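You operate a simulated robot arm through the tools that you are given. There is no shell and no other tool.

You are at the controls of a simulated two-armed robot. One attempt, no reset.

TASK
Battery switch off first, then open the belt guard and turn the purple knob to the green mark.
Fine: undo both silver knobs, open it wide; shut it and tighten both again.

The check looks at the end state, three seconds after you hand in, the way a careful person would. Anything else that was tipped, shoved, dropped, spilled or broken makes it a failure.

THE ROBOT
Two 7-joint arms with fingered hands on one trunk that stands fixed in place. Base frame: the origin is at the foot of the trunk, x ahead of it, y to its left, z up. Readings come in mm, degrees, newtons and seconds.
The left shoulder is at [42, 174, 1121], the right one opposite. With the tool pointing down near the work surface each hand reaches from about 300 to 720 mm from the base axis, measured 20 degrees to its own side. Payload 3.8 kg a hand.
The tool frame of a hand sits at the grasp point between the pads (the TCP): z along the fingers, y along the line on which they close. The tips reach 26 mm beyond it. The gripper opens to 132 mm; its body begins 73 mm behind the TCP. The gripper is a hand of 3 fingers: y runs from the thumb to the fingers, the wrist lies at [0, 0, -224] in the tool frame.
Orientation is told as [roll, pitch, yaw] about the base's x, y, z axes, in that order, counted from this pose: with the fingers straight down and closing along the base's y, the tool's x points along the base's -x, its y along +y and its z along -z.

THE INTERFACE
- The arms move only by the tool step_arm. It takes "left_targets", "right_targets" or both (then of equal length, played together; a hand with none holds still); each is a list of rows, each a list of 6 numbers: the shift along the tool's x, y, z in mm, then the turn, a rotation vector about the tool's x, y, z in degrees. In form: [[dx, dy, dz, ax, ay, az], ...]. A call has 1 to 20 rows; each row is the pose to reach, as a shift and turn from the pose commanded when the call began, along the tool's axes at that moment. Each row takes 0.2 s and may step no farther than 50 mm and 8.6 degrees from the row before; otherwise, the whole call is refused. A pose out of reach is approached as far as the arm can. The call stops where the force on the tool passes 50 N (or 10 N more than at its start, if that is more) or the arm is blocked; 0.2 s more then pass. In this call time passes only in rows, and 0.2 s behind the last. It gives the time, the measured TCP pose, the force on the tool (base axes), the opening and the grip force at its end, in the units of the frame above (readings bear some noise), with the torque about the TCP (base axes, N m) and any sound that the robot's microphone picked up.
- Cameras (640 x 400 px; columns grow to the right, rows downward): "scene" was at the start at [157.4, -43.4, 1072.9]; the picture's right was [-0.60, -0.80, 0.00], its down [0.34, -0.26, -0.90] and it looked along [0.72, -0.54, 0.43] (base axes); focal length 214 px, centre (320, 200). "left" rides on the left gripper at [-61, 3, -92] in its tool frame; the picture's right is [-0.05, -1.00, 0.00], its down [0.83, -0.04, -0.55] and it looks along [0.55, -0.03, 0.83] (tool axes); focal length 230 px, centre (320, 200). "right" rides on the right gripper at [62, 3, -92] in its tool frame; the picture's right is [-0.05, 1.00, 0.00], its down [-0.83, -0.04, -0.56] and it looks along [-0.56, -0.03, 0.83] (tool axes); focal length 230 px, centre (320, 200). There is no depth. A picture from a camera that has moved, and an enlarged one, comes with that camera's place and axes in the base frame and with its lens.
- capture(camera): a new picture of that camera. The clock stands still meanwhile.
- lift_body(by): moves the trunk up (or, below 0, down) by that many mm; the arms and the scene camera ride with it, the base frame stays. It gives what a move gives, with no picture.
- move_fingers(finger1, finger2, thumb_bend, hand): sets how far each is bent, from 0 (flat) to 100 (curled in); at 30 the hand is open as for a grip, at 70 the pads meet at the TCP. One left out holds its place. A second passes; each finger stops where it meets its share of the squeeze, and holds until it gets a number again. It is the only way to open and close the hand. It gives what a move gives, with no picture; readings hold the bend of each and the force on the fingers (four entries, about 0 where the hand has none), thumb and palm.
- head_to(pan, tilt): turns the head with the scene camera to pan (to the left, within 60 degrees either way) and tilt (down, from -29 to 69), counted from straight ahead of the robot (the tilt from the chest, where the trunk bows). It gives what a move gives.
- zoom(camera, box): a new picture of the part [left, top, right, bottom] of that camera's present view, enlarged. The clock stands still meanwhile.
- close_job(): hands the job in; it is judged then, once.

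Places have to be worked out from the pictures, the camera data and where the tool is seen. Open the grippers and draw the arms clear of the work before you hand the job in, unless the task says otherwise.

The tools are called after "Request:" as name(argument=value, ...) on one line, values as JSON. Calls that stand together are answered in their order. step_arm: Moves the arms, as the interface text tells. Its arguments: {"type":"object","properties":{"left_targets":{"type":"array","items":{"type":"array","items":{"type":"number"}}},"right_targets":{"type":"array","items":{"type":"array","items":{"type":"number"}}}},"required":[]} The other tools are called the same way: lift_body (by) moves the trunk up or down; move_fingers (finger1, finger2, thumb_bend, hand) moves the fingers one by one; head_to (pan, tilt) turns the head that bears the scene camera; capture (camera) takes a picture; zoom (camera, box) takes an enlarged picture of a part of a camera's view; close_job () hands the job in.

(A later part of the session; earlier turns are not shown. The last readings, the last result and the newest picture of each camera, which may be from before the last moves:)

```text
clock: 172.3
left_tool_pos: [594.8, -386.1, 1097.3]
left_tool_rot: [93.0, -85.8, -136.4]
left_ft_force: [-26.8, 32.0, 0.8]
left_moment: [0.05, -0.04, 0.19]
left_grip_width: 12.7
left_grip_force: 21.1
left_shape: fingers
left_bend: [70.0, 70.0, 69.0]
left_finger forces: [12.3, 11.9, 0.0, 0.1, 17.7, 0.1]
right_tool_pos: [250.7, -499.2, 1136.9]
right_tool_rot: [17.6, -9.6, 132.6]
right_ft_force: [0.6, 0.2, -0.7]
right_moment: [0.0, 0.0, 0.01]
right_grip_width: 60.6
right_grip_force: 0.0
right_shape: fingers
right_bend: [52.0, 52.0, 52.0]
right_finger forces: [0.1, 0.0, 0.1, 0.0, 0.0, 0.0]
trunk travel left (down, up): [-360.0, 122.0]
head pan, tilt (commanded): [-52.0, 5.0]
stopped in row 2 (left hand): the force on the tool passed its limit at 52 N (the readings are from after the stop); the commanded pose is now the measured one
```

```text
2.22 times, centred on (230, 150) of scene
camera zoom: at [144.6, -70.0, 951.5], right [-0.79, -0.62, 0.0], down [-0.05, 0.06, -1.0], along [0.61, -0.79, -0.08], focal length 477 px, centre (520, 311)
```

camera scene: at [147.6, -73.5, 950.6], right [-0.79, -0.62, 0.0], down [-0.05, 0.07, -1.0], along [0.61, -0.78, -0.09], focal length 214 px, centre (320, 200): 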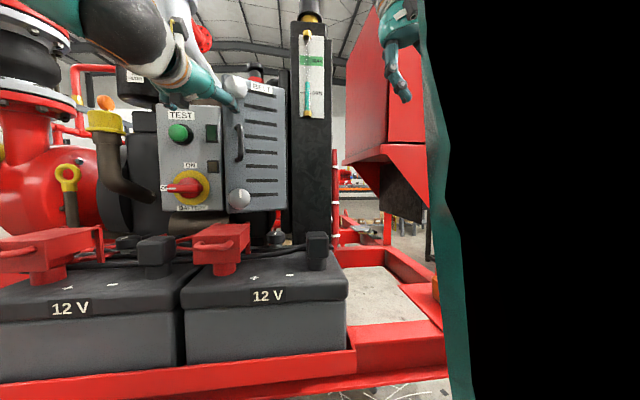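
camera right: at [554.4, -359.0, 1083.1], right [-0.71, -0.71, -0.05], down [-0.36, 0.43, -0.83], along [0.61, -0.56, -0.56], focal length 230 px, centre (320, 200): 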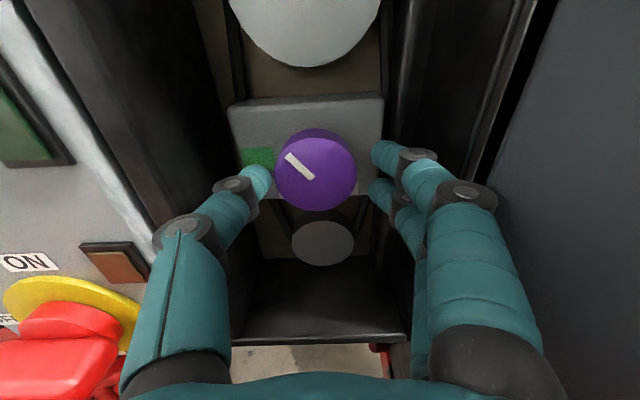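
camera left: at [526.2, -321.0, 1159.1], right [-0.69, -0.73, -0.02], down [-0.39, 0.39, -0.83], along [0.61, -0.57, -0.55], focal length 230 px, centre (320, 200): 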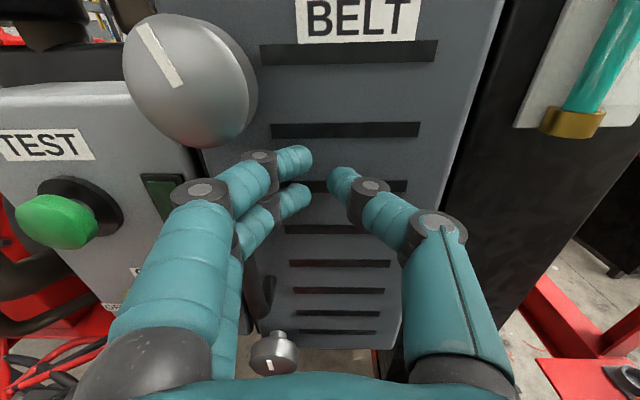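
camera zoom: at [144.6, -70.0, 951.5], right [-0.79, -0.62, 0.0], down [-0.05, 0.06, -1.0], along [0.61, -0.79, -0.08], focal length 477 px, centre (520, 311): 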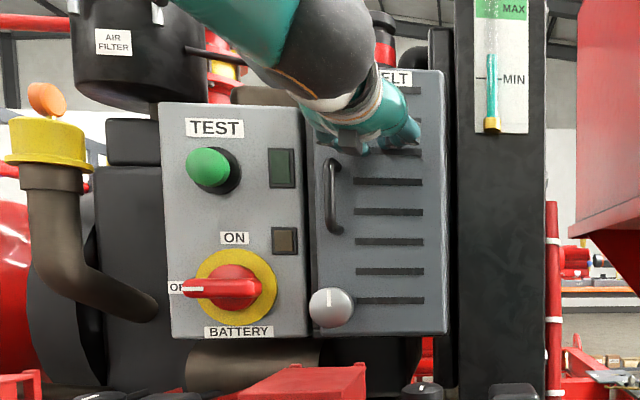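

The guard is shut against its stop. Now I back off and go down toward the bottom knob to tighten it (counter-clockwise, mark from up back to down).

Request:
step_arm(left_targets=[[0, 0, -40, 0, 0, 0], [0, 0, -80, 0, 0, 0], [30, 12, -85, 0, 0, 0], [65, 25, -85, 0, 0, 0], [100, 37, -85, 0, 0, 0], [135, 49, -85, 0, 0, 0]])

Request:
step_arm(left_targets=[[0, 0, 0, 0, 0, 8.25], [0, 0, 0, 0, 0, 16.5], [0, 0, 0, 0, 0, 24.75], [0, 0, 0, 0, 0, 33], [0, 0, 0, 0, 0, 41.25], [0, 0, 0, 0, 0, 49.5], [0, 0, 0, 0, 0, 57.75], [0, 0, 0, 0, 0, 66]])

Request:
move_fingers(hand="left", finger1=49, finger2=49, thumb_bend=49)

Request:
capture(camera="left")

Request:
capture(camera="scene")

```text
clock: 173.7
left_tool_pos: [577.0, -287.0, 962.3]
left_tool_rot: [89.5, -85.9, -133.1]
left_ft_force: [-0.4, -0.3, -0.3]
left_moment: [0.01, 0.0, -0.02]
left_grip_width: 13.8
left_grip_force: 0.1
left_shape: fingers
left_bend: [67.0, 67.0, 67.0]
left_finger forces: [0.2, 0.0, 0.0, 0.1, 0.0, 0.0]
right_tool_pos: [254.4, -503.1, 1134.8]
right_tool_rot: [17.6, -10.0, 132.6]
right_ft_force: [-0.2, -0.3, -0.8]
right_moment: [-0.02, 0.0, 0.02]
right_grip_width: 60.4
right_grip_force: 0.1
right_shape: fingers
right_bend: [52.0, 52.0, 52.0]
right_finger forces: [0.0, 0.0, 0.1, 0.1, 0.0, 0.1]
trunk travel left (down, up): [-360.0, 122.0]
head pan, tilt (commanded): [-52.0, 5.0]
```

```text
clock: 175.5
left_tool_pos: [577.8, -289.7, 963.6]
left_tool_rot: [90.0, -19.8, -133.5]
left_ft_force: [0.4, 0.3, 0.3]
left_moment: [0.02, -0.05, 0.01]
left_grip_width: 13.9
left_grip_force: 0.0
left_shape: fingers
left_bend: [67.0, 67.0, 67.0]
left_finger forces: [0.0, 0.0, 0.0, 0.0, 0.1, 0.1]
right_tool_pos: [253.4, -503.4, 1133.6]
right_tool_rot: [17.6, -9.9, 132.7]
right_ft_force: [0.6, 0.5, -0.2]
right_moment: [0.01, -0.01, -0.01]
right_grip_width: 60.6
right_grip_force: 0.1
right_shape: fingers
right_bend: [52.0, 52.0, 52.0]
right_finger forces: [0.0, 0.1, 0.0, 0.1, 0.1, 0.0]
trunk travel left (down, up): [-360.0, 122.0]
head pan, tilt (commanded): [-52.0, 5.0]
```

```text
clock: 176.5
left_tool_pos: [578.5, -288.8, 963.8]
left_tool_rot: [89.9, -20.0, -133.6]
left_ft_force: [-0.2, -0.2, 0.6]
left_moment: [-0.03, 0.0, -0.02]
left_grip_width: 70.2
left_grip_force: 0.0
left_shape: fingers
left_bend: [49.0, 49.0, 49.0]
left_finger forces: [0.0, 0.0, 0.0, 0.0, 0.0, 0.0]
right_tool_pos: [253.7, -501.4, 1134.3]
right_tool_rot: [17.6, -9.8, 132.5]
right_ft_force: [0.2, -0.5, -0.6]
right_moment: [0.01, 0.01, -0.03]
right_grip_width: 60.5
right_grip_force: 0.1
right_shape: fingers
right_bend: [52.0, 52.0, 52.0]
right_finger forces: [0.1, 0.0, 0.0, 0.1, 0.1, 0.0]
trunk travel left (down, up): [-360.0, 122.0]
head pan, tilt (commanded): [-52.0, 5.0]
```

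```text
taken
camera left: at [471.2, -265.4, 987.3], right [-0.27, -0.28, -0.92], down [0.13, 0.94, -0.32], along [0.96, -0.2, -0.22], focal length 230 px, centre (320, 200)
```

left: 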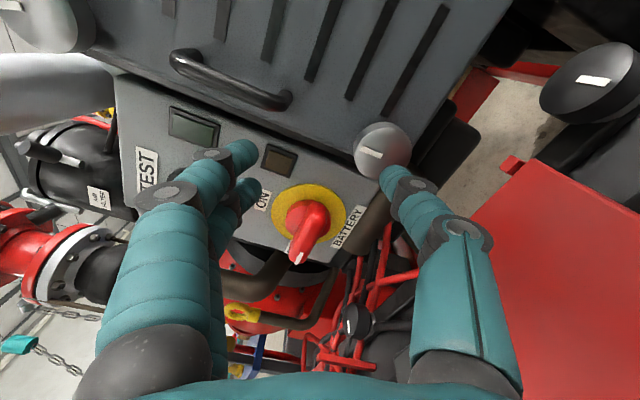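

```text
taken
camera scene: at [147.5, -73.4, 950.6], right [-0.79, -0.62, 0.0], down [-0.05, 0.07, -1.0], along [0.61, -0.78, -0.09], focal length 214 px, centre (320, 200)
```

scene: 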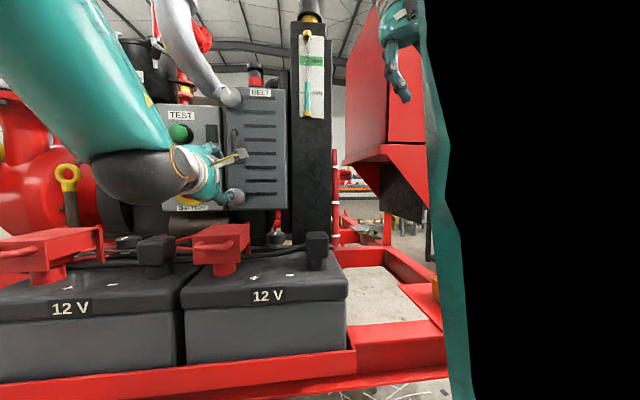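

Roll is +70°, the hand hovers above-left of the bottom knob (mark up). I move to the knob's axis with a 5° downward tilt, about 45 mm short of it.

Request:
step_arm(left_targets=[[4, -24, 10, 2.6, 0.2, 0], [8.3, -48, 20, 5.2, 0.4, 0.1], [8.3, -48, 27, 5.2, 0.4, 0.1]])

Request:
zoom(camera="left", box=[220, 80, 440, 260])

Request:
zoom(camera="scene", box=[140, 140, 320, 290])

```text
clock: 177.3
left_tool_pos: [591.2, -313.3, 914.3]
left_tool_rot: [84.6, -19.7, -133.0]
left_ft_force: [0.4, -0.1, -0.4]
left_moment: [0.01, 0.0, 0.03]
left_grip_width: 70.7
left_grip_force: 0.1
left_shape: fingers
left_bend: [49.0, 49.0, 49.0]
left_finger forces: [0.1, 0.0, 0.0, 0.1, 0.0, 0.0]
right_tool_pos: [253.6, -504.0, 1134.3]
right_tool_rot: [17.6, -10.0, 132.6]
right_ft_force: [-0.4, -0.2, -0.6]
right_moment: [0.03, -0.02, -0.02]
right_grip_width: 60.7
right_grip_force: 0.1
right_shape: fingers
right_bend: [52.0, 52.0, 52.0]
right_finger forces: [0.0, 0.0, 0.0, 0.0, 0.0, 0.0]
trunk travel left (down, up): [-360.0, 122.0]
head pan, tilt (commanded): [-52.0, 5.0]
```

```text
2.22 times, centred on (330, 170) of left
camera zoom: at [487.3, -289.6, 947.0], right [-0.33, -0.22, -0.92], down [0.13, 0.95, -0.27], along [0.93, -0.21, -0.29], focal length 511 px, centre (298, 267)
```

zoom: 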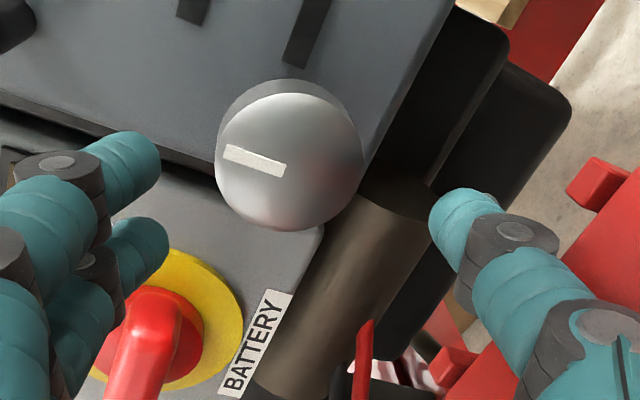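

```text
2.67 times, centred on (230, 215) of scene
camera zoom: at [147.4, -73.4, 950.6], right [-0.79, -0.62, 0.0], down [-0.05, 0.07, -1.0], along [0.61, -0.78, -0.09], focal length 572 px, centre (560, 160)
```

zoom: 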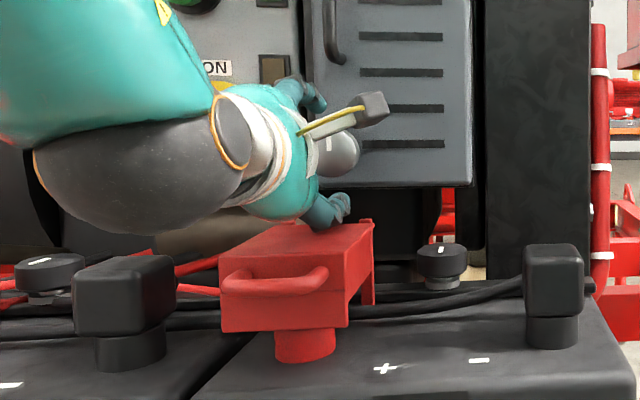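

Axis lined up within 3 mm; I raise 2.5 mm, go in 45 mm and close on the knob.

Request:
step_arm(left_targets=[[-0.8, 2.3, 15, 0, 0, 0], [-0.8, 2.3, 30, 0, 0, 0], [-0.8, 2.3, 44, 0, 0, 0]])

Request:
move_fingers(hand="left", finger1=80, finger2=80, thumb_bend=80)

Request:
zoom(camera="left", box=[220, 100, 420, 260])

```text
clock: 178.1
left_tool_pos: [622.7, -343.5, 913.1]
left_tool_rot: [84.7, -19.8, -133.0]
left_ft_force: [-0.3, 0.7, -0.3]
left_moment: [0.0, 0.01, -0.03]
left_grip_width: 70.8
left_grip_force: 0.0
left_shape: fingers
left_bend: [49.0, 49.0, 49.0]
left_finger forces: [0.0, 0.1, 0.1, 0.1, 0.1, 0.1]
right_tool_pos: [254.7, -502.2, 1133.7]
right_tool_rot: [17.6, -10.0, 132.6]
right_ft_force: [-0.4, 1.4, -1.1]
right_moment: [-0.03, -0.02, -0.02]
right_grip_width: 60.6
right_grip_force: 0.0
right_shape: fingers
right_bend: [52.0, 52.0, 52.0]
right_finger forces: [0.0, 0.0, 0.1, 0.1, 0.1, 0.0]
trunk travel left (down, up): [-360.0, 122.0]
head pan, tilt (commanded): [-52.0, 5.0]
```

```text
clock: 179.1
left_tool_pos: [622.0, -344.3, 913.4]
left_tool_rot: [84.5, -19.7, -133.1]
left_ft_force: [0.0, -2.5, -3.2]
left_moment: [0.03, 0.09, -0.04]
left_grip_width: 37.9
left_grip_force: 21.3
left_shape: fingers
left_bend: [60.0, 60.0, 64.0]
left_finger forces: [8.7, 8.8, 0.0, 0.1, 24.6, 0.0]
right_tool_pos: [254.9, -503.2, 1134.4]
right_tool_rot: [17.5, -10.0, 132.5]
right_ft_force: [0.2, -0.6, 0.1]
right_moment: [0.04, -0.01, 0.0]
right_grip_width: 60.4
right_grip_force: 0.1
right_shape: fingers
right_bend: [52.0, 52.0, 52.0]
right_finger forces: [0.0, 0.0, 0.0, 0.1, 0.1, 0.0]
trunk travel left (down, up): [-360.0, 122.0]
head pan, tilt (commanded): [-52.0, 5.0]
```

```text
2.50 times, centred on (320, 180) of left
camera zoom: at [517.8, -320.8, 945.0], right [-0.33, -0.22, -0.92], down [0.13, 0.95, -0.27], along [0.93, -0.21, -0.29], focal length 575 px, centre (320, 250)
```

zoom: 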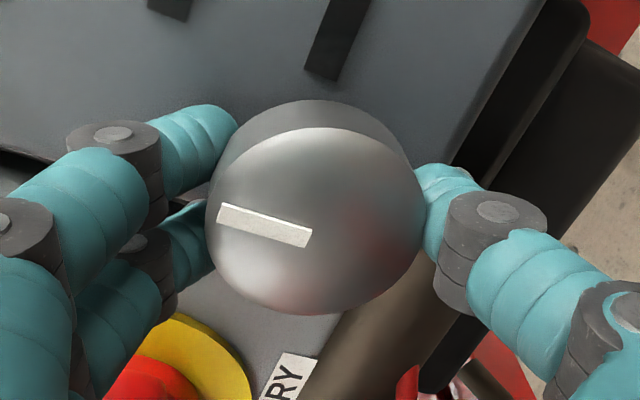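

Good centred grip. I turn counter-clockwise 72° to tighten.

Request:
step_arm(left_targets=[[0, 0, 0, 0, 0, -8], [0, 0, 0, 0, 0, -16], [0, 0, 0, 0, 0, -24], [0, 0, 0, 0, 0, -32], [0, 0, 0, 0, 0, -40], [0, 0, 0, 0, 0, -48], [0, 0, 0, 0, 0, -56], [0, 0, 0, 0, 0, -64], [0, 0, 0, 0, 0, -72]])

Request:
zoom(camera="left", box=[220, 100, 420, 260])

```text
clock: 181.1
left_tool_pos: [621.8, -344.4, 913.9]
left_tool_rot: [-20.1, -84.6, -24.8]
left_ft_force: [-7.3, -5.9, 1.1]
left_moment: [-0.06, -0.09, -0.67]
left_grip_width: 38.3
left_grip_force: 24.6
left_shape: fingers
left_bend: [60.0, 59.0, 65.0]
left_finger forces: [11.1, 10.4, 0.0, 0.1, 27.3, 0.1]
right_tool_pos: [254.3, -503.2, 1133.9]
right_tool_rot: [17.5, -9.9, 132.6]
right_ft_force: [0.1, -0.2, -0.2]
right_moment: [0.02, -0.02, -0.04]
right_grip_width: 60.7
right_grip_force: 0.1
right_shape: fingers
right_bend: [52.0, 52.0, 52.0]
right_finger forces: [0.1, 0.0, 0.0, 0.0, 0.0, 0.0]
trunk travel left (down, up): [-360.0, 122.0]
head pan, tilt (commanded): [-52.0, 5.0]
```

```text
2.50 times, centred on (320, 180) of left
camera zoom: at [563.2, -279.6, 983.7], right [-0.7, -0.71, 0.08], down [-0.49, 0.39, -0.78], along [0.52, -0.59, -0.62], focal length 575 px, centre (320, 250)
```

zoom: 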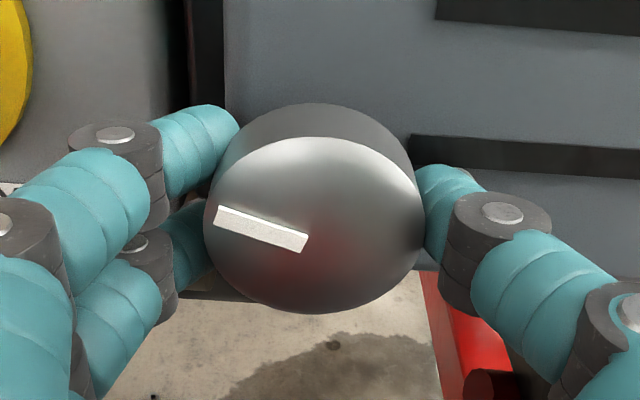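

The knob follows exactly. I keep turning, another 40°, as far as the wrist allows.

Request:
step_arm(left_targets=[[0, 0, 0, 0, 0, -8], [0, 0, 0, 0, 0, -16], [0, 0, 0, 0, 0, -24], [0, 0, 0, 0, 0, -32], [0, 0, 0, 0, 0, -40]])

Request:
zoom(camera="left", box=[220, 100, 420, 260])

Request:
capture(camera="scene")

```text
clock: 182.3
left_tool_pos: [622.3, -344.8, 914.9]
left_tool_rot: [-82.5, -47.9, 39.5]
left_ft_force: [-5.8, -8.7, 6.7]
left_moment: [-0.24, -0.31, -0.47]
left_grip_width: 37.8
left_grip_force: 22.2
left_shape: fingers
left_bend: [60.0, 59.0, 65.0]
left_finger forces: [10.2, 10.0, 0.0, 0.1, 24.2, 0.1]
right_tool_pos: [253.3, -503.3, 1134.0]
right_tool_rot: [17.5, -9.9, 132.5]
right_ft_force: [-0.8, -0.4, -0.1]
right_moment: [0.03, -0.02, -0.03]
right_grip_width: 60.5
right_grip_force: 0.0
right_shape: fingers
right_bend: [52.0, 52.0, 52.0]
right_finger forces: [0.0, 0.1, 0.0, 0.0, 0.1, 0.1]
trunk travel left (down, up): [-360.0, 122.0]
head pan, tilt (commanded): [-52.0, 5.0]
```

```text
2.50 times, centred on (320, 180) of left
camera zoom: at [589.4, -251.2, 966.8], right [-0.46, -0.54, 0.7], down [-0.84, 0.01, -0.54], along [0.28, -0.84, -0.46], focal length 575 px, centre (320, 250)
```

zoom: 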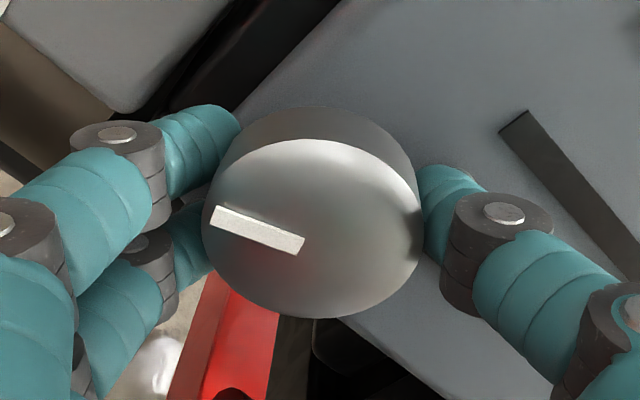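

```text
taken
camera scene: at [146.5, -73.8, 950.8], right [-0.79, -0.62, 0.0], down [-0.05, 0.07, -1.0], along [0.61, -0.78, -0.09], focal length 214 px, centre (320, 200)
```

scene: 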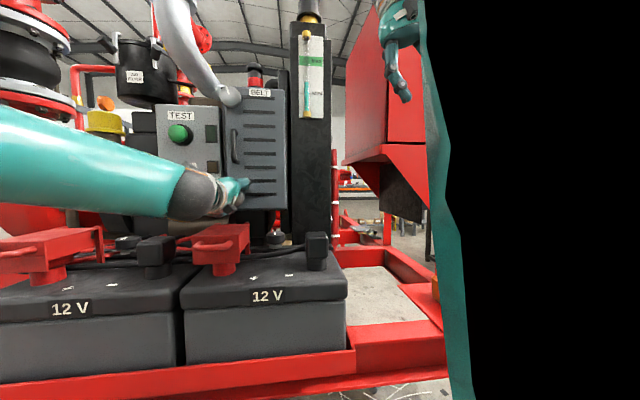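

Still following freely at roll -42° (112° turned so far). I continue another 32°, keeping an eye on contact with the red cover below.

Request:
step_arm(left_targets=[[0, 0, 0, 0, 0, -8], [0, 0, 0, 0, 0, -16], [0, 0, 0, 0, 0, -24], [0, 0, 0, 0, 0, -32]])

Request:
zoom(camera="left", box=[220, 100, 420, 260])

Request:
zoom(camera="scene", box=[140, 140, 320, 290])

```text
clock: 183.3
left_tool_pos: [621.7, -344.3, 915.8]
left_tool_rot: [-84.8, -16.1, 43.6]
left_ft_force: [-3.2, -6.1, 9.5]
left_moment: [-0.31, -0.35, -0.19]
left_grip_width: 37.2
left_grip_force: 21.3
left_shape: fingers
left_bend: [60.0, 59.0, 65.0]
left_finger forces: [9.5, 9.9, 0.0, 0.0, 22.6, 0.1]
right_tool_pos: [252.9, -502.4, 1134.1]
right_tool_rot: [17.6, -9.8, 132.7]
right_ft_force: [0.0, -0.6, -0.2]
right_moment: [0.0, -0.01, 0.01]
right_grip_width: 60.7
right_grip_force: 0.1
right_shape: fingers
right_bend: [52.0, 52.0, 52.0]
right_finger forces: [0.0, 0.1, 0.1, 0.0, 0.0, 0.0]
trunk travel left (down, up): [-360.0, 122.0]
head pan, tilt (commanded): [-52.0, 5.0]
```

```text
2.50 times, centred on (320, 180) of left
camera zoom: at [599.7, -237.1, 937.1], right [-0.1, -0.22, 0.97], down [-0.98, -0.17, -0.14], along [0.2, -0.96, -0.2], focal length 575 px, centre (320, 250)
```

zoom: 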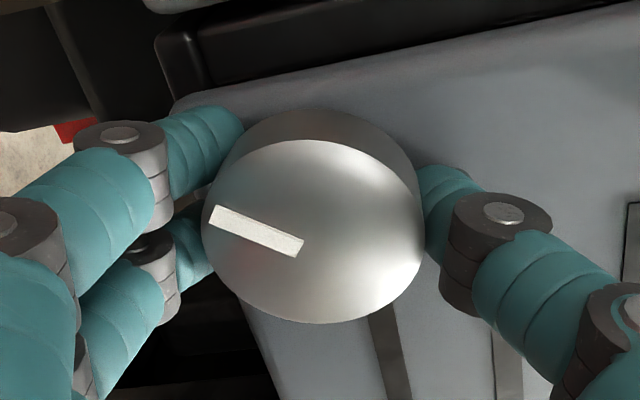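

```text
2.67 times, centred on (230, 215) of scene
camera zoom: at [146.6, -73.5, 950.7], right [-0.79, -0.62, 0.0], down [-0.05, 0.07, -1.0], along [0.61, -0.78, -0.09], focal length 572 px, centre (560, 160)
```

zoom: 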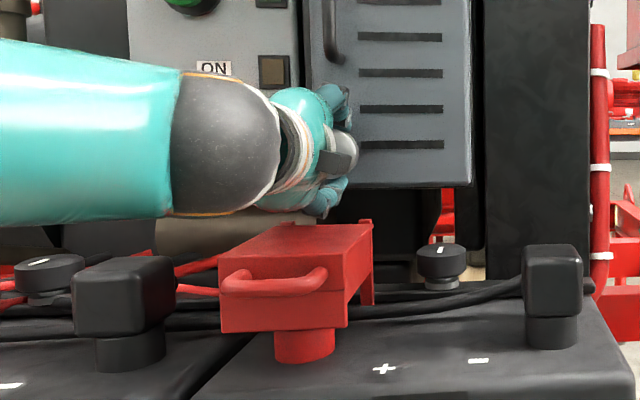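

The mark is about 35° short of straight down. I re-grip: open, back off, roll back 56°, go in again and close.

Request:
move_fingers(hand="left", finger1=50, finger2=50, thumb_bend=50)

Request:
step_arm(left_targets=[[0, 0, -12, 0, 0, 0], [0, 0, -22, 0, 0, 0], [0, 0, -22, 0, 0, 8], [0, 0, -22, 0, 0, 16], [0, 0, -22, 0, 0, 24], [0, 0, -22, 0, 0, 32], [0, 0, -22, 0, 0, 40], [0, 0, -22, 0, 0, 48], [0, 0, -22, 0, 0, 56], [0, 0, -10, 0, 0, 56], [0, 0, 0, 0, 0, 56]])

Request:
zoom(camera="left", box=[220, 100, 420, 260])

```text
clock: 184.3
left_tool_pos: [623.6, -342.9, 914.0]
left_tool_rot: [-84.7, -16.0, 43.6]
left_ft_force: [-0.9, 1.5, -0.9]
left_moment: [-0.03, -0.04, 0.0]
left_grip_width: 66.4
left_grip_force: 0.6
left_shape: fingers
left_bend: [50.0, 50.0, 50.0]
left_finger forces: [0.0, 0.1, 0.0, 0.0, 0.9, 0.2]
right_tool_pos: [253.9, -501.5, 1134.4]
right_tool_rot: [17.6, -9.9, 132.7]
right_ft_force: [0.7, 0.3, 0.6]
right_moment: [0.01, 0.0, -0.03]
right_grip_width: 60.5
right_grip_force: 0.1
right_shape: fingers
right_bend: [52.0, 52.0, 52.0]
right_finger forces: [0.1, 0.0, 0.1, 0.0, 0.0, 0.0]
trunk travel left (down, up): [-360.0, 122.0]
head pan, tilt (commanded): [-52.0, 5.0]
```

```text
clock: 186.7
left_tool_pos: [623.1, -344.0, 913.8]
left_tool_rot: [-73.8, -71.6, 29.6]
left_ft_force: [0.8, -0.1, -0.6]
left_moment: [0.01, 0.01, -0.01]
left_grip_width: 67.1
left_grip_force: 0.0
left_shape: fingers
left_bend: [50.0, 50.0, 50.0]
left_finger forces: [0.0, 0.1, 0.0, 0.0, 0.0, 0.1]
right_tool_pos: [254.3, -503.1, 1134.2]
right_tool_rot: [17.6, -9.9, 132.7]
right_ft_force: [-0.1, -0.2, -0.4]
right_moment: [0.0, 0.0, 0.01]
right_grip_width: 60.9
right_grip_force: 0.1
right_shape: fingers
right_bend: [52.0, 52.0, 52.0]
right_finger forces: [0.0, 0.0, 0.0, 0.1, 0.0, 0.0]
trunk travel left (down, up): [-360.0, 122.0]
head pan, tilt (commanded): [-52.0, 5.0]
```

```text
2.50 times, centred on (320, 180) of left
camera zoom: at [576.1, -266.8, 979.5], right [-0.64, -0.68, 0.35], down [-0.65, 0.23, -0.73], along [0.42, -0.69, -0.59], focal length 575 px, centre (320, 250)
```

zoom: 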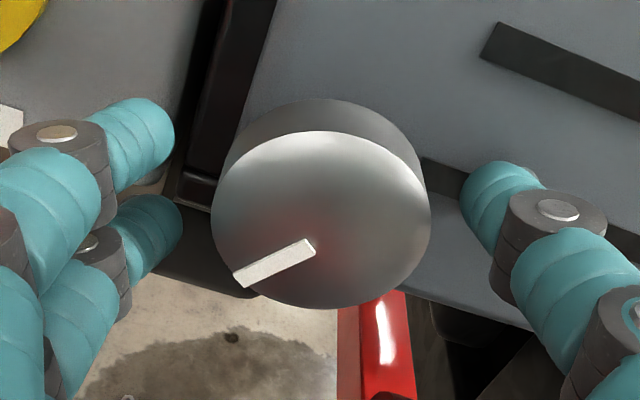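

Now I grip firmly and turn counter-clockwise until it comes up against its stop.

Request:
move_fingers(hand="left", finger1=85, finger2=85, thumb_bend=85)

Request:
step_arm(left_targets=[[0, 0, 0, 0, 0, -8], [0, 0, 0, 0, 0, -16], [0, 0, 0, 0, 0, -24], [0, 0, 0, 0, 0, -32], [0, 0, 0, 0, 0, -38], [0, 0, 0, 0, 0, -44]])

Request:
zoom(camera="left", box=[220, 100, 420, 260])

```text
clock: 187.7
left_tool_pos: [622.3, -345.1, 914.5]
left_tool_rot: [-73.9, -71.5, 29.6]
left_ft_force: [1.4, -7.1, 1.9]
left_moment: [0.03, 0.03, 0.2]
left_grip_width: 39.3
left_grip_force: 21.5
left_shape: fingers
left_bend: [60.0, 60.0, 62.0]
left_finger forces: [8.6, 10.2, 0.0, 0.1, 24.9, 0.1]
right_tool_pos: [254.1, -503.3, 1133.6]
right_tool_rot: [17.7, -10.0, 132.7]
right_ft_force: [-0.2, 0.4, -0.9]
right_moment: [0.02, 0.0, 0.0]
right_grip_width: 60.8
right_grip_force: 0.0
right_shape: fingers
right_bend: [52.0, 52.0, 52.0]
right_finger forces: [0.0, 0.0, 0.1, 0.0, 0.0, 0.0]
trunk travel left (down, up): [-360.0, 122.0]
head pan, tilt (commanded): [-52.0, 5.0]
```

```text
clock: 189.1
left_tool_pos: [622.2, -344.5, 914.0]
left_tool_rot: [-84.3, -28.2, 42.3]
left_ft_force: [0.5, -4.9, 3.7]
left_moment: [0.46, -0.47, -0.09]
left_grip_width: 38.9
left_grip_force: 22.0
left_shape: fingers
left_bend: [60.0, 60.0, 62.0]
left_finger forces: [12.0, 8.9, 0.0, 0.1, 23.1, 0.0]
right_tool_pos: [253.9, -504.0, 1133.4]
right_tool_rot: [17.7, -10.0, 132.7]
right_ft_force: [-0.1, -0.1, 0.1]
right_moment: [0.01, -0.02, -0.01]
right_grip_width: 60.6
right_grip_force: 0.0
right_shape: fingers
right_bend: [52.0, 52.0, 52.0]
right_finger forces: [0.1, 0.0, 0.0, 0.0, 0.0, 0.0]
trunk travel left (down, up): [-360.0, 122.0]
head pan, tilt (commanded): [-52.0, 5.0]
```

```text
2.50 times, centred on (320, 180) of left
camera zoom: at [597.5, -241.6, 948.4], right [-0.25, -0.36, 0.9], down [-0.94, -0.12, -0.3], along [0.22, -0.93, -0.31], focal length 575 px, centre (320, 250)
```

zoom: 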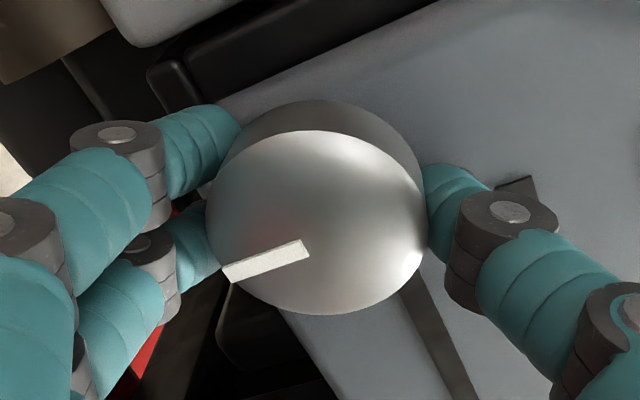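

The mark points straight down and the knob resists with 0.66 N·m: the bottom knob is tight. I release and back away to check.

Request:
move_fingers(hand="left", finger1=50, finger2=50, thumb_bend=50)

Request:
step_arm(left_targets=[[0, 0, -15, 0, 0, 0], [0, 0, -40, 0, 0, 0], [0, 0, -60, 0, 0, 0]])

Request:
zoom(camera="left", box=[240, 60, 440, 220])

Request:
zoom(camera="scene", box=[140, 60, 320, 240])

```text
clock: 190.1
left_tool_pos: [623.0, -342.9, 914.6]
left_tool_rot: [-84.3, -28.1, 42.4]
left_ft_force: [-1.1, 1.9, -0.7]
left_moment: [-0.02, -0.03, -0.04]
left_grip_width: 65.3
left_grip_force: 1.5
left_shape: fingers
left_bend: [50.0, 50.0, 51.0]
left_finger forces: [0.0, 0.0, 0.0, 0.0, 2.3, 0.1]
right_tool_pos: [253.6, -502.4, 1134.2]
right_tool_rot: [17.6, -9.9, 132.6]
right_ft_force: [-0.8, -0.4, -0.5]
right_moment: [0.0, 0.01, -0.01]
right_grip_width: 60.8
right_grip_force: 0.0
right_shape: fingers
right_bend: [52.0, 52.0, 52.0]
right_finger forces: [0.0, 0.1, 0.1, 0.0, 0.0, 0.0]
trunk travel left (down, up): [-360.0, 122.0]
head pan, tilt (commanded): [-52.0, 5.0]
```

```text
clock: 190.9
left_tool_pos: [580.6, -301.5, 920.1]
left_tool_rot: [-84.3, -28.1, 42.2]
left_ft_force: [-0.5, 0.2, -0.2]
left_moment: [0.02, 0.01, 0.0]
left_grip_width: 67.1
left_grip_force: 0.0
left_shape: fingers
left_bend: [50.0, 50.0, 50.0]
left_finger forces: [0.0, 0.0, 0.0, 0.0, 0.0, 0.0]
right_tool_pos: [255.0, -502.3, 1134.4]
right_tool_rot: [17.6, -9.9, 132.6]
right_ft_force: [0.5, -0.2, 0.9]
right_moment: [0.02, 0.0, -0.01]
right_grip_width: 60.7
right_grip_force: 0.1
right_shape: fingers
right_bend: [52.0, 52.0, 52.0]
right_finger forces: [0.0, 0.0, 0.0, 0.0, 0.0, 0.1]
trunk travel left (down, up): [-360.0, 122.0]
head pan, tilt (commanded): [-52.0, 5.0]
```

```text
2.50 times, centred on (340, 140) of left
camera zoom: at [555.4, -198.6, 953.6], right [-0.24, -0.36, 0.9], down [-0.95, -0.12, -0.3], along [0.22, -0.93, -0.31], focal length 575 px, centre (270, 350)
```

zoom: 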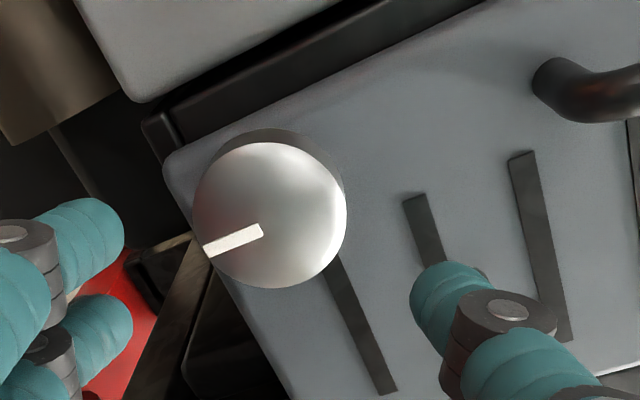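

```text
2.22 times, centred on (230, 150) of scene
camera zoom: at [147.4, -73.2, 950.6], right [-0.79, -0.62, 0.0], down [-0.05, 0.07, -1.0], along [0.61, -0.78, -0.09], focal length 477 px, centre (520, 311)
```

zoom: 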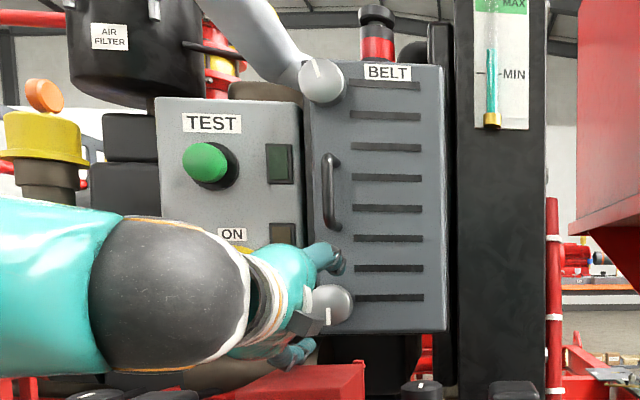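

The bottom knob's mark is straight down. Now for the top knob: I lift the hand, back off, and roll it back to about +20°.

Request:
step_arm(left_targets=[[-16, -31, -25, 0, 0, 0], [-32.5, -61.5, -46, 0, 0, 0]])

Request:
step_arm(left_targets=[[0, 0, 0, 0, 0, 8.2], [0, 0, 0, 0, 0, 16.4], [0, 0, 0, 0, 0, 24.6], [0, 0, 0, 0, 0, 32.8], [0, 0, 0, 0, 0, 41], [0, 0, 0, 0, 0, 49.2], [0, 0, 0, 0, 0, 57.4], [0, 0, 0, 0, 0, 65.6], [0, 0, 0, 0, 0, 73.8], [0, 0, 0, 0, 0, 82], [0, 0, 0, 0, 0, 90], [0, 0, 0, 0, 0, 98]])

Request:
capture(camera="scene")

Request:
capture(camera="left")

```text
clock: 191.5
left_tool_pos: [551.7, -274.0, 993.0]
left_tool_rot: [-84.3, -28.1, 42.4]
left_ft_force: [0.8, 0.1, 1.0]
left_moment: [0.0, -0.03, 0.01]
left_grip_width: 67.1
left_grip_force: 0.0
left_shape: fingers
left_bend: [50.0, 50.0, 50.0]
left_finger forces: [0.0, 0.0, 0.1, 0.0, 0.0, 0.1]
right_tool_pos: [254.0, -503.3, 1134.1]
right_tool_rot: [17.6, -10.0, 132.7]
right_ft_force: [-0.9, -0.9, -0.1]
right_moment: [0.0, -0.01, 0.01]
right_grip_width: 60.6
right_grip_force: 0.0
right_shape: fingers
right_bend: [52.0, 52.0, 52.0]
right_finger forces: [0.0, 0.0, 0.0, 0.0, 0.0, 0.0]
trunk travel left (down, up): [-360.0, 122.0]
head pan, tilt (commanded): [-52.0, 5.0]
```

```text
clock: 194.1
left_tool_pos: [552.7, -273.8, 993.4]
left_tool_rot: [81.5, -53.4, -128.1]
left_ft_force: [0.6, 0.5, 0.0]
left_moment: [-0.01, -0.04, -0.02]
left_grip_width: 67.2
left_grip_force: 0.1
left_shape: fingers
left_bend: [50.0, 50.0, 50.0]
left_finger forces: [0.0, 0.0, 0.0, 0.0, 0.1, 0.0]
right_tool_pos: [254.7, -502.5, 1134.1]
right_tool_rot: [17.6, -9.9, 132.6]
right_ft_force: [0.9, 0.2, -0.2]
right_moment: [0.03, 0.01, -0.01]
right_grip_width: 60.6
right_grip_force: 0.0
right_shape: fingers
right_bend: [52.0, 52.0, 52.0]
right_finger forces: [0.0, 0.0, 0.2, 0.0, 0.0, 0.0]
trunk travel left (down, up): [-360.0, 122.0]
head pan, tilt (commanded): [-52.0, 5.0]
```

```text
taken
camera scene: at [147.3, -73.5, 950.6], right [-0.79, -0.62, 0.0], down [-0.05, 0.07, -1.0], along [0.61, -0.78, -0.09], focal length 214 px, centre (320, 200)
```

scene: 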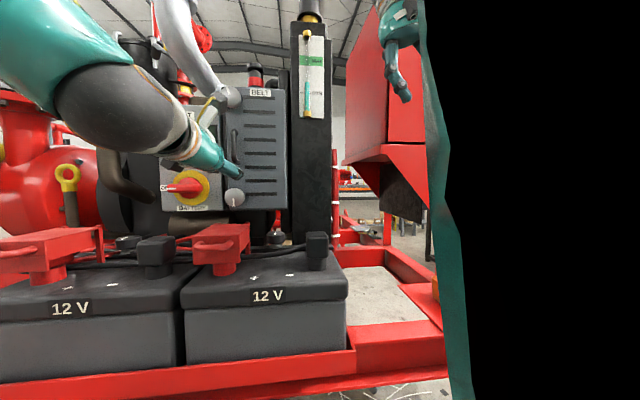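

```text
taken
camera left: at [465.5, -236.0, 1052.1], right [-0.62, -0.56, -0.55], down [-0.11, 0.76, -0.64], along [0.77, -0.34, -0.54], focal length 230 px, centre (320, 200)
```

left: 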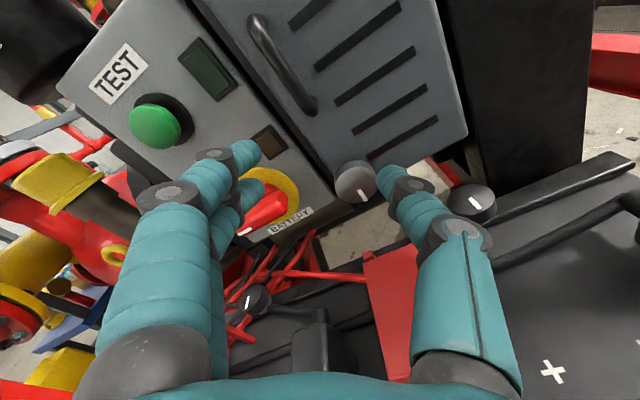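

Elbow is high again, roll +36°. I raise the trunk by 118 mm for the top knob and set the head for a good view.

Request:
lift_body(by=118)

Request:
head_to(pan=-52, tilt=-8)

Request:
capture(camera="left")

Request:
capture(camera="scene")

```text
clock: 195.6
left_tool_pos: [552.5, -274.0, 1109.4]
left_tool_rot: [81.2, -53.6, -127.8]
left_ft_force: [0.7, -0.3, -0.1]
left_moment: [0.02, -0.01, -0.02]
left_grip_width: 67.1
left_grip_force: 0.1
left_shape: fingers
left_bend: [50.0, 50.0, 50.0]
left_finger forces: [0.0, 0.1, 0.0, 0.0, 0.0, 0.0]
right_tool_pos: [254.2, -501.8, 1251.9]
right_tool_rot: [17.6, -10.0, 132.6]
right_ft_force: [-0.3, -0.1, 0.0]
right_moment: [-0.01, 0.02, 0.0]
right_grip_width: 60.6
right_grip_force: 0.1
right_shape: fingers
right_bend: [52.0, 52.0, 52.0]
right_finger forces: [0.1, 0.1, 0.1, 0.0, 0.0, 0.1]
trunk travel left (down, up): [-478.0, 4.0]
head pan, tilt (commanded): [-52.0, 5.0]
```

```text
clock: 196.3
left_tool_pos: [551.4, -273.2, 1109.9]
left_tool_rot: [81.5, -53.5, -128.1]
left_ft_force: [0.0, 0.2, -0.4]
left_moment: [-0.03, -0.03, 0.01]
left_grip_width: 67.4
left_grip_force: 0.1
left_shape: fingers
left_bend: [50.0, 50.0, 50.0]
left_finger forces: [0.0, 0.1, 0.0, 0.1, 0.2, 0.0]
right_tool_pos: [254.2, -503.8, 1250.9]
right_tool_rot: [17.7, -9.9, 132.6]
right_ft_force: [-0.3, -0.3, 0.1]
right_moment: [0.02, -0.01, 0.01]
right_grip_width: 60.5
right_grip_force: 0.0
right_shape: fingers
right_bend: [52.0, 52.0, 52.0]
right_finger forces: [0.0, 0.0, 0.0, 0.0, 0.1, 0.0]
trunk travel left (down, up): [-478.0, 4.0]
head pan, tilt (commanded): [-52.0, -8.0]
```

```text
taken
camera left: at [465.5, -235.8, 1170.2], right [-0.63, -0.56, -0.55], down [-0.11, 0.76, -0.64], along [0.77, -0.34, -0.54], focal length 230 px, centre (320, 200)
```

left: 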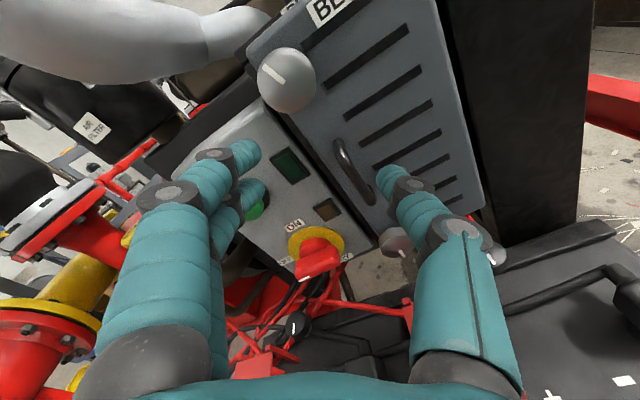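

```text
taken
camera scene: at [159.0, -68.5, 1123.0], right [-0.79, -0.62, 0.0], down [0.09, -0.11, -0.99], along [0.61, -0.78, 0.14], focal length 214 px, centre (320, 200)
```

scene: 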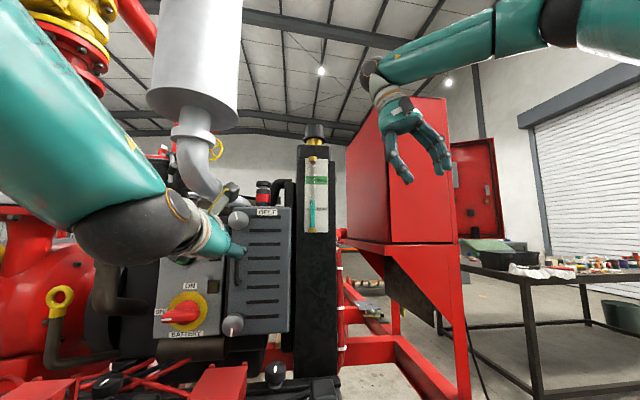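

I roll the hand to +80° and then line up with the top knob.

Request:
step_arm(left_targets=[[0, 0, 0, 0, 0, 7.4], [0, 0, 0, 0, 0, 14.8], [0, 0, 0, 0, 0, 22.2], [0, 0, 0, 0, 0, 29.6], [0, 0, 0, 0, 0, 37], [0, 0, 0, 0, 0, 44]])

Request:
step_arm(left_targets=[[-3, 14, 10, -1.8, -0.3, 0], [-6, 28, 25, -3.6, -0.6, 0], [-7.9, 41, 49, -5.45, -1, 0]])

Request:
zoom(camera="left", box=[220, 80, 440, 260])

```text
clock: 197.8
left_tool_pos: [551.4, -274.4, 1110.5]
left_tool_rot: [84.9, -9.6, -134.1]
left_ft_force: [-0.7, -0.1, 0.1]
left_moment: [-0.01, 0.0, 0.01]
left_grip_width: 67.0
left_grip_force: 0.1
left_shape: fingers
left_bend: [50.0, 50.0, 50.0]
left_finger forces: [0.0, 0.0, 0.0, 0.1, 0.0, 0.0]
right_tool_pos: [253.4, -502.4, 1252.1]
right_tool_rot: [17.5, -9.9, 132.6]
right_ft_force: [-0.4, 0.4, -0.1]
right_moment: [0.02, 0.01, 0.02]
right_grip_width: 60.8
right_grip_force: 0.0
right_shape: fingers
right_bend: [52.0, 52.0, 52.0]
right_finger forces: [0.0, 0.1, 0.0, 0.0, 0.0, 0.0]
trunk travel left (down, up): [-478.0, 4.0]
head pan, tilt (commanded): [-52.0, -8.0]
```

```text
clock: 198.6
left_tool_pos: [590.0, -312.3, 1147.4]
left_tool_rot: [90.5, -9.8, -135.0]
left_ft_force: [0.7, 0.7, -0.1]
left_moment: [0.04, -0.01, -0.02]
left_grip_width: 67.5
left_grip_force: 0.0
left_shape: fingers
left_bend: [50.0, 50.0, 50.0]
left_finger forces: [0.0, 0.0, 0.0, 0.0, 0.1, 0.0]
right_tool_pos: [254.9, -503.1, 1251.2]
right_tool_rot: [17.5, -10.0, 132.6]
right_ft_force: [0.2, -0.1, -0.3]
right_moment: [0.02, 0.0, -0.01]
right_grip_width: 60.8
right_grip_force: 0.0
right_shape: fingers
right_bend: [52.0, 52.0, 52.0]
right_finger forces: [0.0, 0.1, 0.0, 0.1, 0.0, 0.0]
trunk travel left (down, up): [-478.0, 4.0]
head pan, tilt (commanded): [-52.0, -8.0]
```

```text
2.22 times, centred on (330, 170) of left
camera zoom: at [481.0, -289.2, 1160.0], right [-0.15, -0.16, -0.98], down [0.18, 0.96, -0.19], along [0.97, -0.21, -0.12], focal length 511 px, centre (298, 267)
```

zoom: 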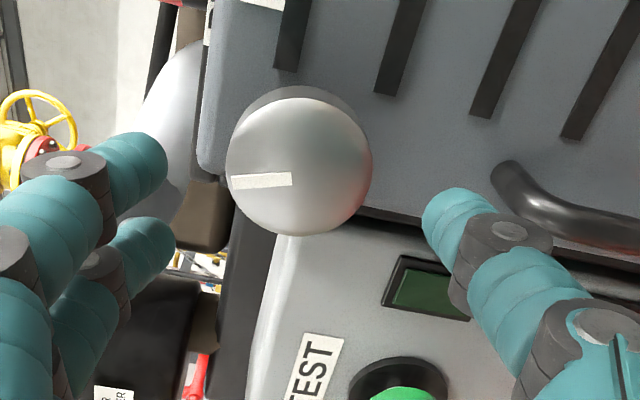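

Lined up again with the top knob. I go in 48 mm, close and turn counter-clockwise.

Request:
step_arm(left_targets=[[0, -1, 18, 0, 0, 0], [0, -1, 34, 0, 0, 0], [0, -1, 48, 0, 0, 0]])

Request:
move_fingers(hand="left", finger1=80, finger2=80, thumb_bend=80)

Request:
step_arm(left_targets=[[0, 0, 0, 0, 0, -8], [0, 0, 0, 0, 0, -16], [0, 0, 0, 0, 0, -24], [0, 0, 0, 0, 0, -32], [0, 0, 0, 0, 0, -40], [0, 0, 0, 0, 0, -48], [0, 0, 0, 0, 0, -56], [0, 0, 0, 0, 0, -64], [0, 0, 0, 0, 0, -72]])

Request:
zoom(camera="left", box=[220, 100, 420, 260])

```text
clock: 199.3
left_tool_pos: [624.0, -346.8, 1148.1]
left_tool_rot: [90.5, -9.8, -135.1]
left_ft_force: [-0.2, -0.2, -0.3]
left_moment: [-0.02, 0.02, -0.01]
left_grip_width: 67.3
left_grip_force: 0.0
left_shape: fingers
left_bend: [50.0, 50.0, 50.0]
left_finger forces: [0.1, 0.0, 0.0, 0.1, 0.1, 0.0]
right_tool_pos: [254.2, -503.5, 1252.7]
right_tool_rot: [17.6, -10.0, 132.5]
right_ft_force: [0.8, 0.1, 0.2]
right_moment: [0.0, -0.01, 0.0]
right_grip_width: 60.8
right_grip_force: 0.1
right_shape: fingers
right_bend: [52.0, 52.0, 52.0]
right_finger forces: [0.0, 0.1, 0.0, 0.0, 0.0, 0.0]
trunk travel left (down, up): [-478.0, 4.0]
head pan, tilt (commanded): [-52.0, -8.0]
```

```text
clock: 200.3
left_tool_pos: [622.5, -347.2, 1146.3]
left_tool_rot: [90.3, -9.8, -135.1]
left_ft_force: [3.2, -3.6, -3.9]
left_moment: [0.0, -0.04, 0.02]
left_grip_width: 36.5
left_grip_force: 21.4
left_shape: fingers
left_bend: [60.0, 60.0, 63.0]
left_finger forces: [8.5, 8.6, 0.0, 0.0, 25.0, 0.1]
right_tool_pos: [254.7, -503.7, 1251.8]
right_tool_rot: [17.6, -9.9, 132.6]
right_ft_force: [-0.1, -0.3, 0.0]
right_moment: [-0.01, 0.01, 0.01]
right_grip_width: 60.6
right_grip_force: 0.0
right_shape: fingers
right_bend: [52.0, 52.0, 52.0]
right_finger forces: [0.0, 0.1, 0.0, 0.1, 0.1, 0.0]
trunk travel left (down, up): [-478.0, 4.0]
head pan, tilt (commanded): [-52.0, -8.0]
```

```text
clock: 202.3
left_tool_pos: [622.5, -347.4, 1148.6]
left_tool_rot: [93.7, -81.9, -138.6]
left_ft_force: [1.6, -5.5, 1.3]
left_moment: [-0.01, -0.05, 0.11]
left_grip_width: 36.3
left_grip_force: 19.8
left_shape: fingers
left_bend: [61.0, 60.0, 63.0]
left_finger forces: [8.5, 8.3, 0.0, 0.0, 23.7, 0.0]
right_tool_pos: [253.0, -503.5, 1250.8]
right_tool_rot: [17.6, -10.0, 132.5]
right_ft_force: [-0.1, 0.2, -0.6]
right_moment: [-0.05, 0.01, -0.04]
right_grip_width: 60.5
right_grip_force: 0.0
right_shape: fingers
right_bend: [52.0, 52.0, 52.0]
right_finger forces: [0.1, 0.1, 0.0, 0.0, 0.0, 0.0]
trunk travel left (down, up): [-478.0, 4.0]
head pan, tilt (commanded): [-52.0, -8.0]
```

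```text
2.50 times, centred on (320, 180) of left
camera zoom: at [552.5, -284.5, 1208.4], right [-0.7, -0.7, -0.09], down [-0.33, 0.44, -0.83], along [0.63, -0.56, -0.55], focal length 575 px, centre (320, 250)
```

zoom: 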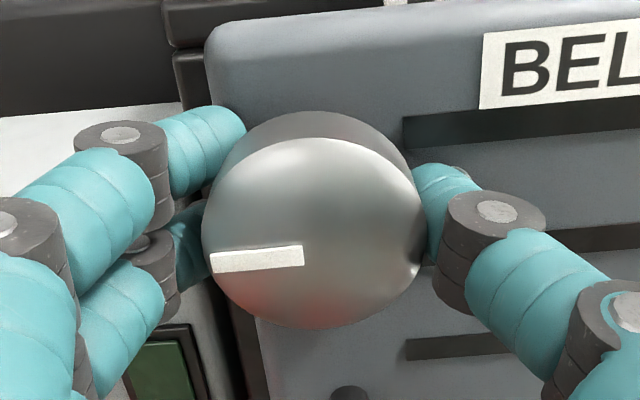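

The mark points left now; about 90° remain. I take another 16° here, then re-grip at +80° for the last stroke.

Request:
step_arm(left_targets=[[0, 0, 0, 0, 0, -8], [0, 0, 0, 0, 0, -16]])

Request:
move_fingers(hand="left", finger1=50, finger2=50, thumb_bend=50)

Request:
zoom(camera="left", box=[220, 100, 420, 260])

```text
clock: 202.9
left_tool_pos: [623.2, -346.2, 1149.6]
left_tool_rot: [-94.0, -82.2, 49.2]
left_ft_force: [0.6, -3.7, 4.5]
left_moment: [0.03, -0.09, 0.08]
left_grip_width: 35.5
left_grip_force: 21.7
left_shape: fingers
left_bend: [61.0, 61.0, 64.0]
left_finger forces: [8.8, 10.6, 0.0, 0.0, 23.7, 0.1]
right_tool_pos: [254.0, -502.9, 1253.5]
right_tool_rot: [17.6, -9.9, 132.6]
right_ft_force: [0.8, 0.5, 0.0]
right_moment: [0.05, 0.03, 0.02]
right_grip_width: 60.6
right_grip_force: 0.0
right_shape: fingers
right_bend: [52.0, 52.0, 52.0]
right_finger forces: [0.1, 0.0, 0.1, 0.1, 0.1, 0.1]
trunk travel left (down, up): [-478.0, 4.0]
head pan, tilt (commanded): [-52.0, -8.0]
```

```text
clock: 203.9
left_tool_pos: [622.4, -346.0, 1147.6]
left_tool_rot: [-93.5, -82.2, 48.5]
left_ft_force: [0.4, 0.1, -0.6]
left_moment: [0.02, 0.0, 0.02]
left_grip_width: 67.0
left_grip_force: 0.2
left_shape: fingers
left_bend: [50.0, 50.0, 50.0]
left_finger forces: [0.0, 0.0, 0.0, 0.0, 0.1, 0.0]
right_tool_pos: [254.4, -502.4, 1250.6]
right_tool_rot: [17.5, -10.0, 132.7]
right_ft_force: [0.4, 0.1, 0.2]
right_moment: [0.03, -0.01, 0.0]
right_grip_width: 60.9
right_grip_force: 0.0
right_shape: fingers
right_bend: [52.0, 52.0, 52.0]
right_finger forces: [0.0, 0.0, 0.1, 0.1, 0.0, 0.0]
trunk travel left (down, up): [-478.0, 4.0]
head pan, tilt (commanded): [-52.0, -8.0]
```

```text
2.50 times, centred on (320, 180) of left
camera zoom: at [564.3, -271.8, 1206.8], right [-0.7, -0.69, 0.19], down [-0.5, 0.28, -0.82], along [0.52, -0.67, -0.54], focal length 575 px, centre (320, 250)
```

zoom: 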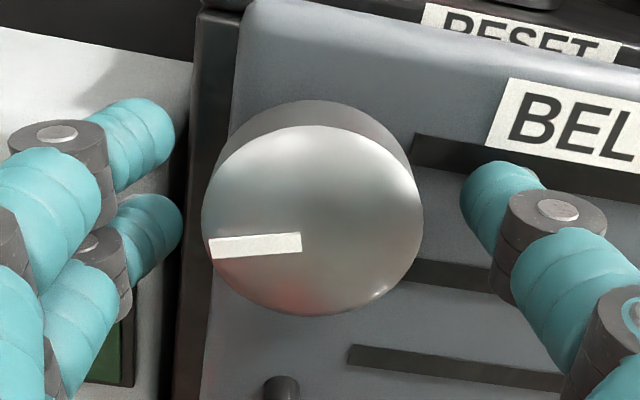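

The mark is now 17° below due left, 73° to go. I back off, roll to +76°, and go in again.

Request:
step_arm(left_targets=[[0, 0, -12, 0, 0, 0], [0, 0, -24, 0, 0, 0], [0, 0, -24, 0, 0, 7.7], [0, 0, -24, 0, 0, 15.4], [0, 0, -24, 0, 0, 23.1], [0, 0, -24, 0, 0, 30.8], [0, 0, -24, 0, 0, 38.5], [0, 0, -24, 0, 0, 46.2], [0, 0, -24, 0, 0, 53.9], [0, 0, -24, 0, 0, 61.6], [0, 0, -24, 0, 0, 69.3], [0, 0, -24, 0, 0, 77], [0, 0, -24, 0, 0, 84], [0, 0, -12, 0, 0, 84], [0, 0, 0, 0, 0, 84]])

Request:
capture(camera="left")

```text
clock: 207.2
left_tool_pos: [623.1, -345.7, 1147.3]
left_tool_rot: [90.5, -13.8, -135.0]
left_ft_force: [0.5, 0.6, -0.1]
left_moment: [-0.02, 0.01, 0.03]
left_grip_width: 67.1
left_grip_force: 0.1
left_shape: fingers
left_bend: [50.0, 50.0, 50.0]
left_finger forces: [0.0, 0.1, 0.0, 0.0, 0.1, 0.0]
right_tool_pos: [255.0, -501.9, 1251.9]
right_tool_rot: [17.6, -10.0, 132.6]
right_ft_force: [-0.8, -0.6, -0.1]
right_moment: [0.01, -0.02, 0.01]
right_grip_width: 60.8
right_grip_force: 0.0
right_shape: fingers
right_bend: [52.0, 52.0, 52.0]
right_finger forces: [0.1, 0.0, 0.0, 0.0, 0.2, 0.1]
trunk travel left (down, up): [-478.0, 4.0]
head pan, tilt (commanded): [-52.0, -8.0]
```

```text
taken
camera left: at [515.0, -321.8, 1164.3], right [-0.2, -0.21, -0.96], down [0.17, 0.95, -0.24], along [0.96, -0.21, -0.15], focal length 230 px, centre (320, 200)
```

left: 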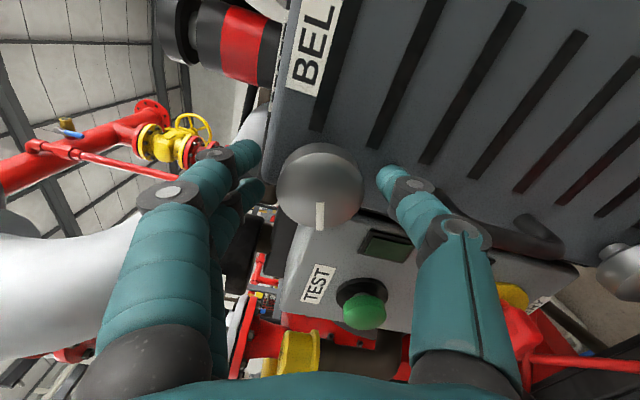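

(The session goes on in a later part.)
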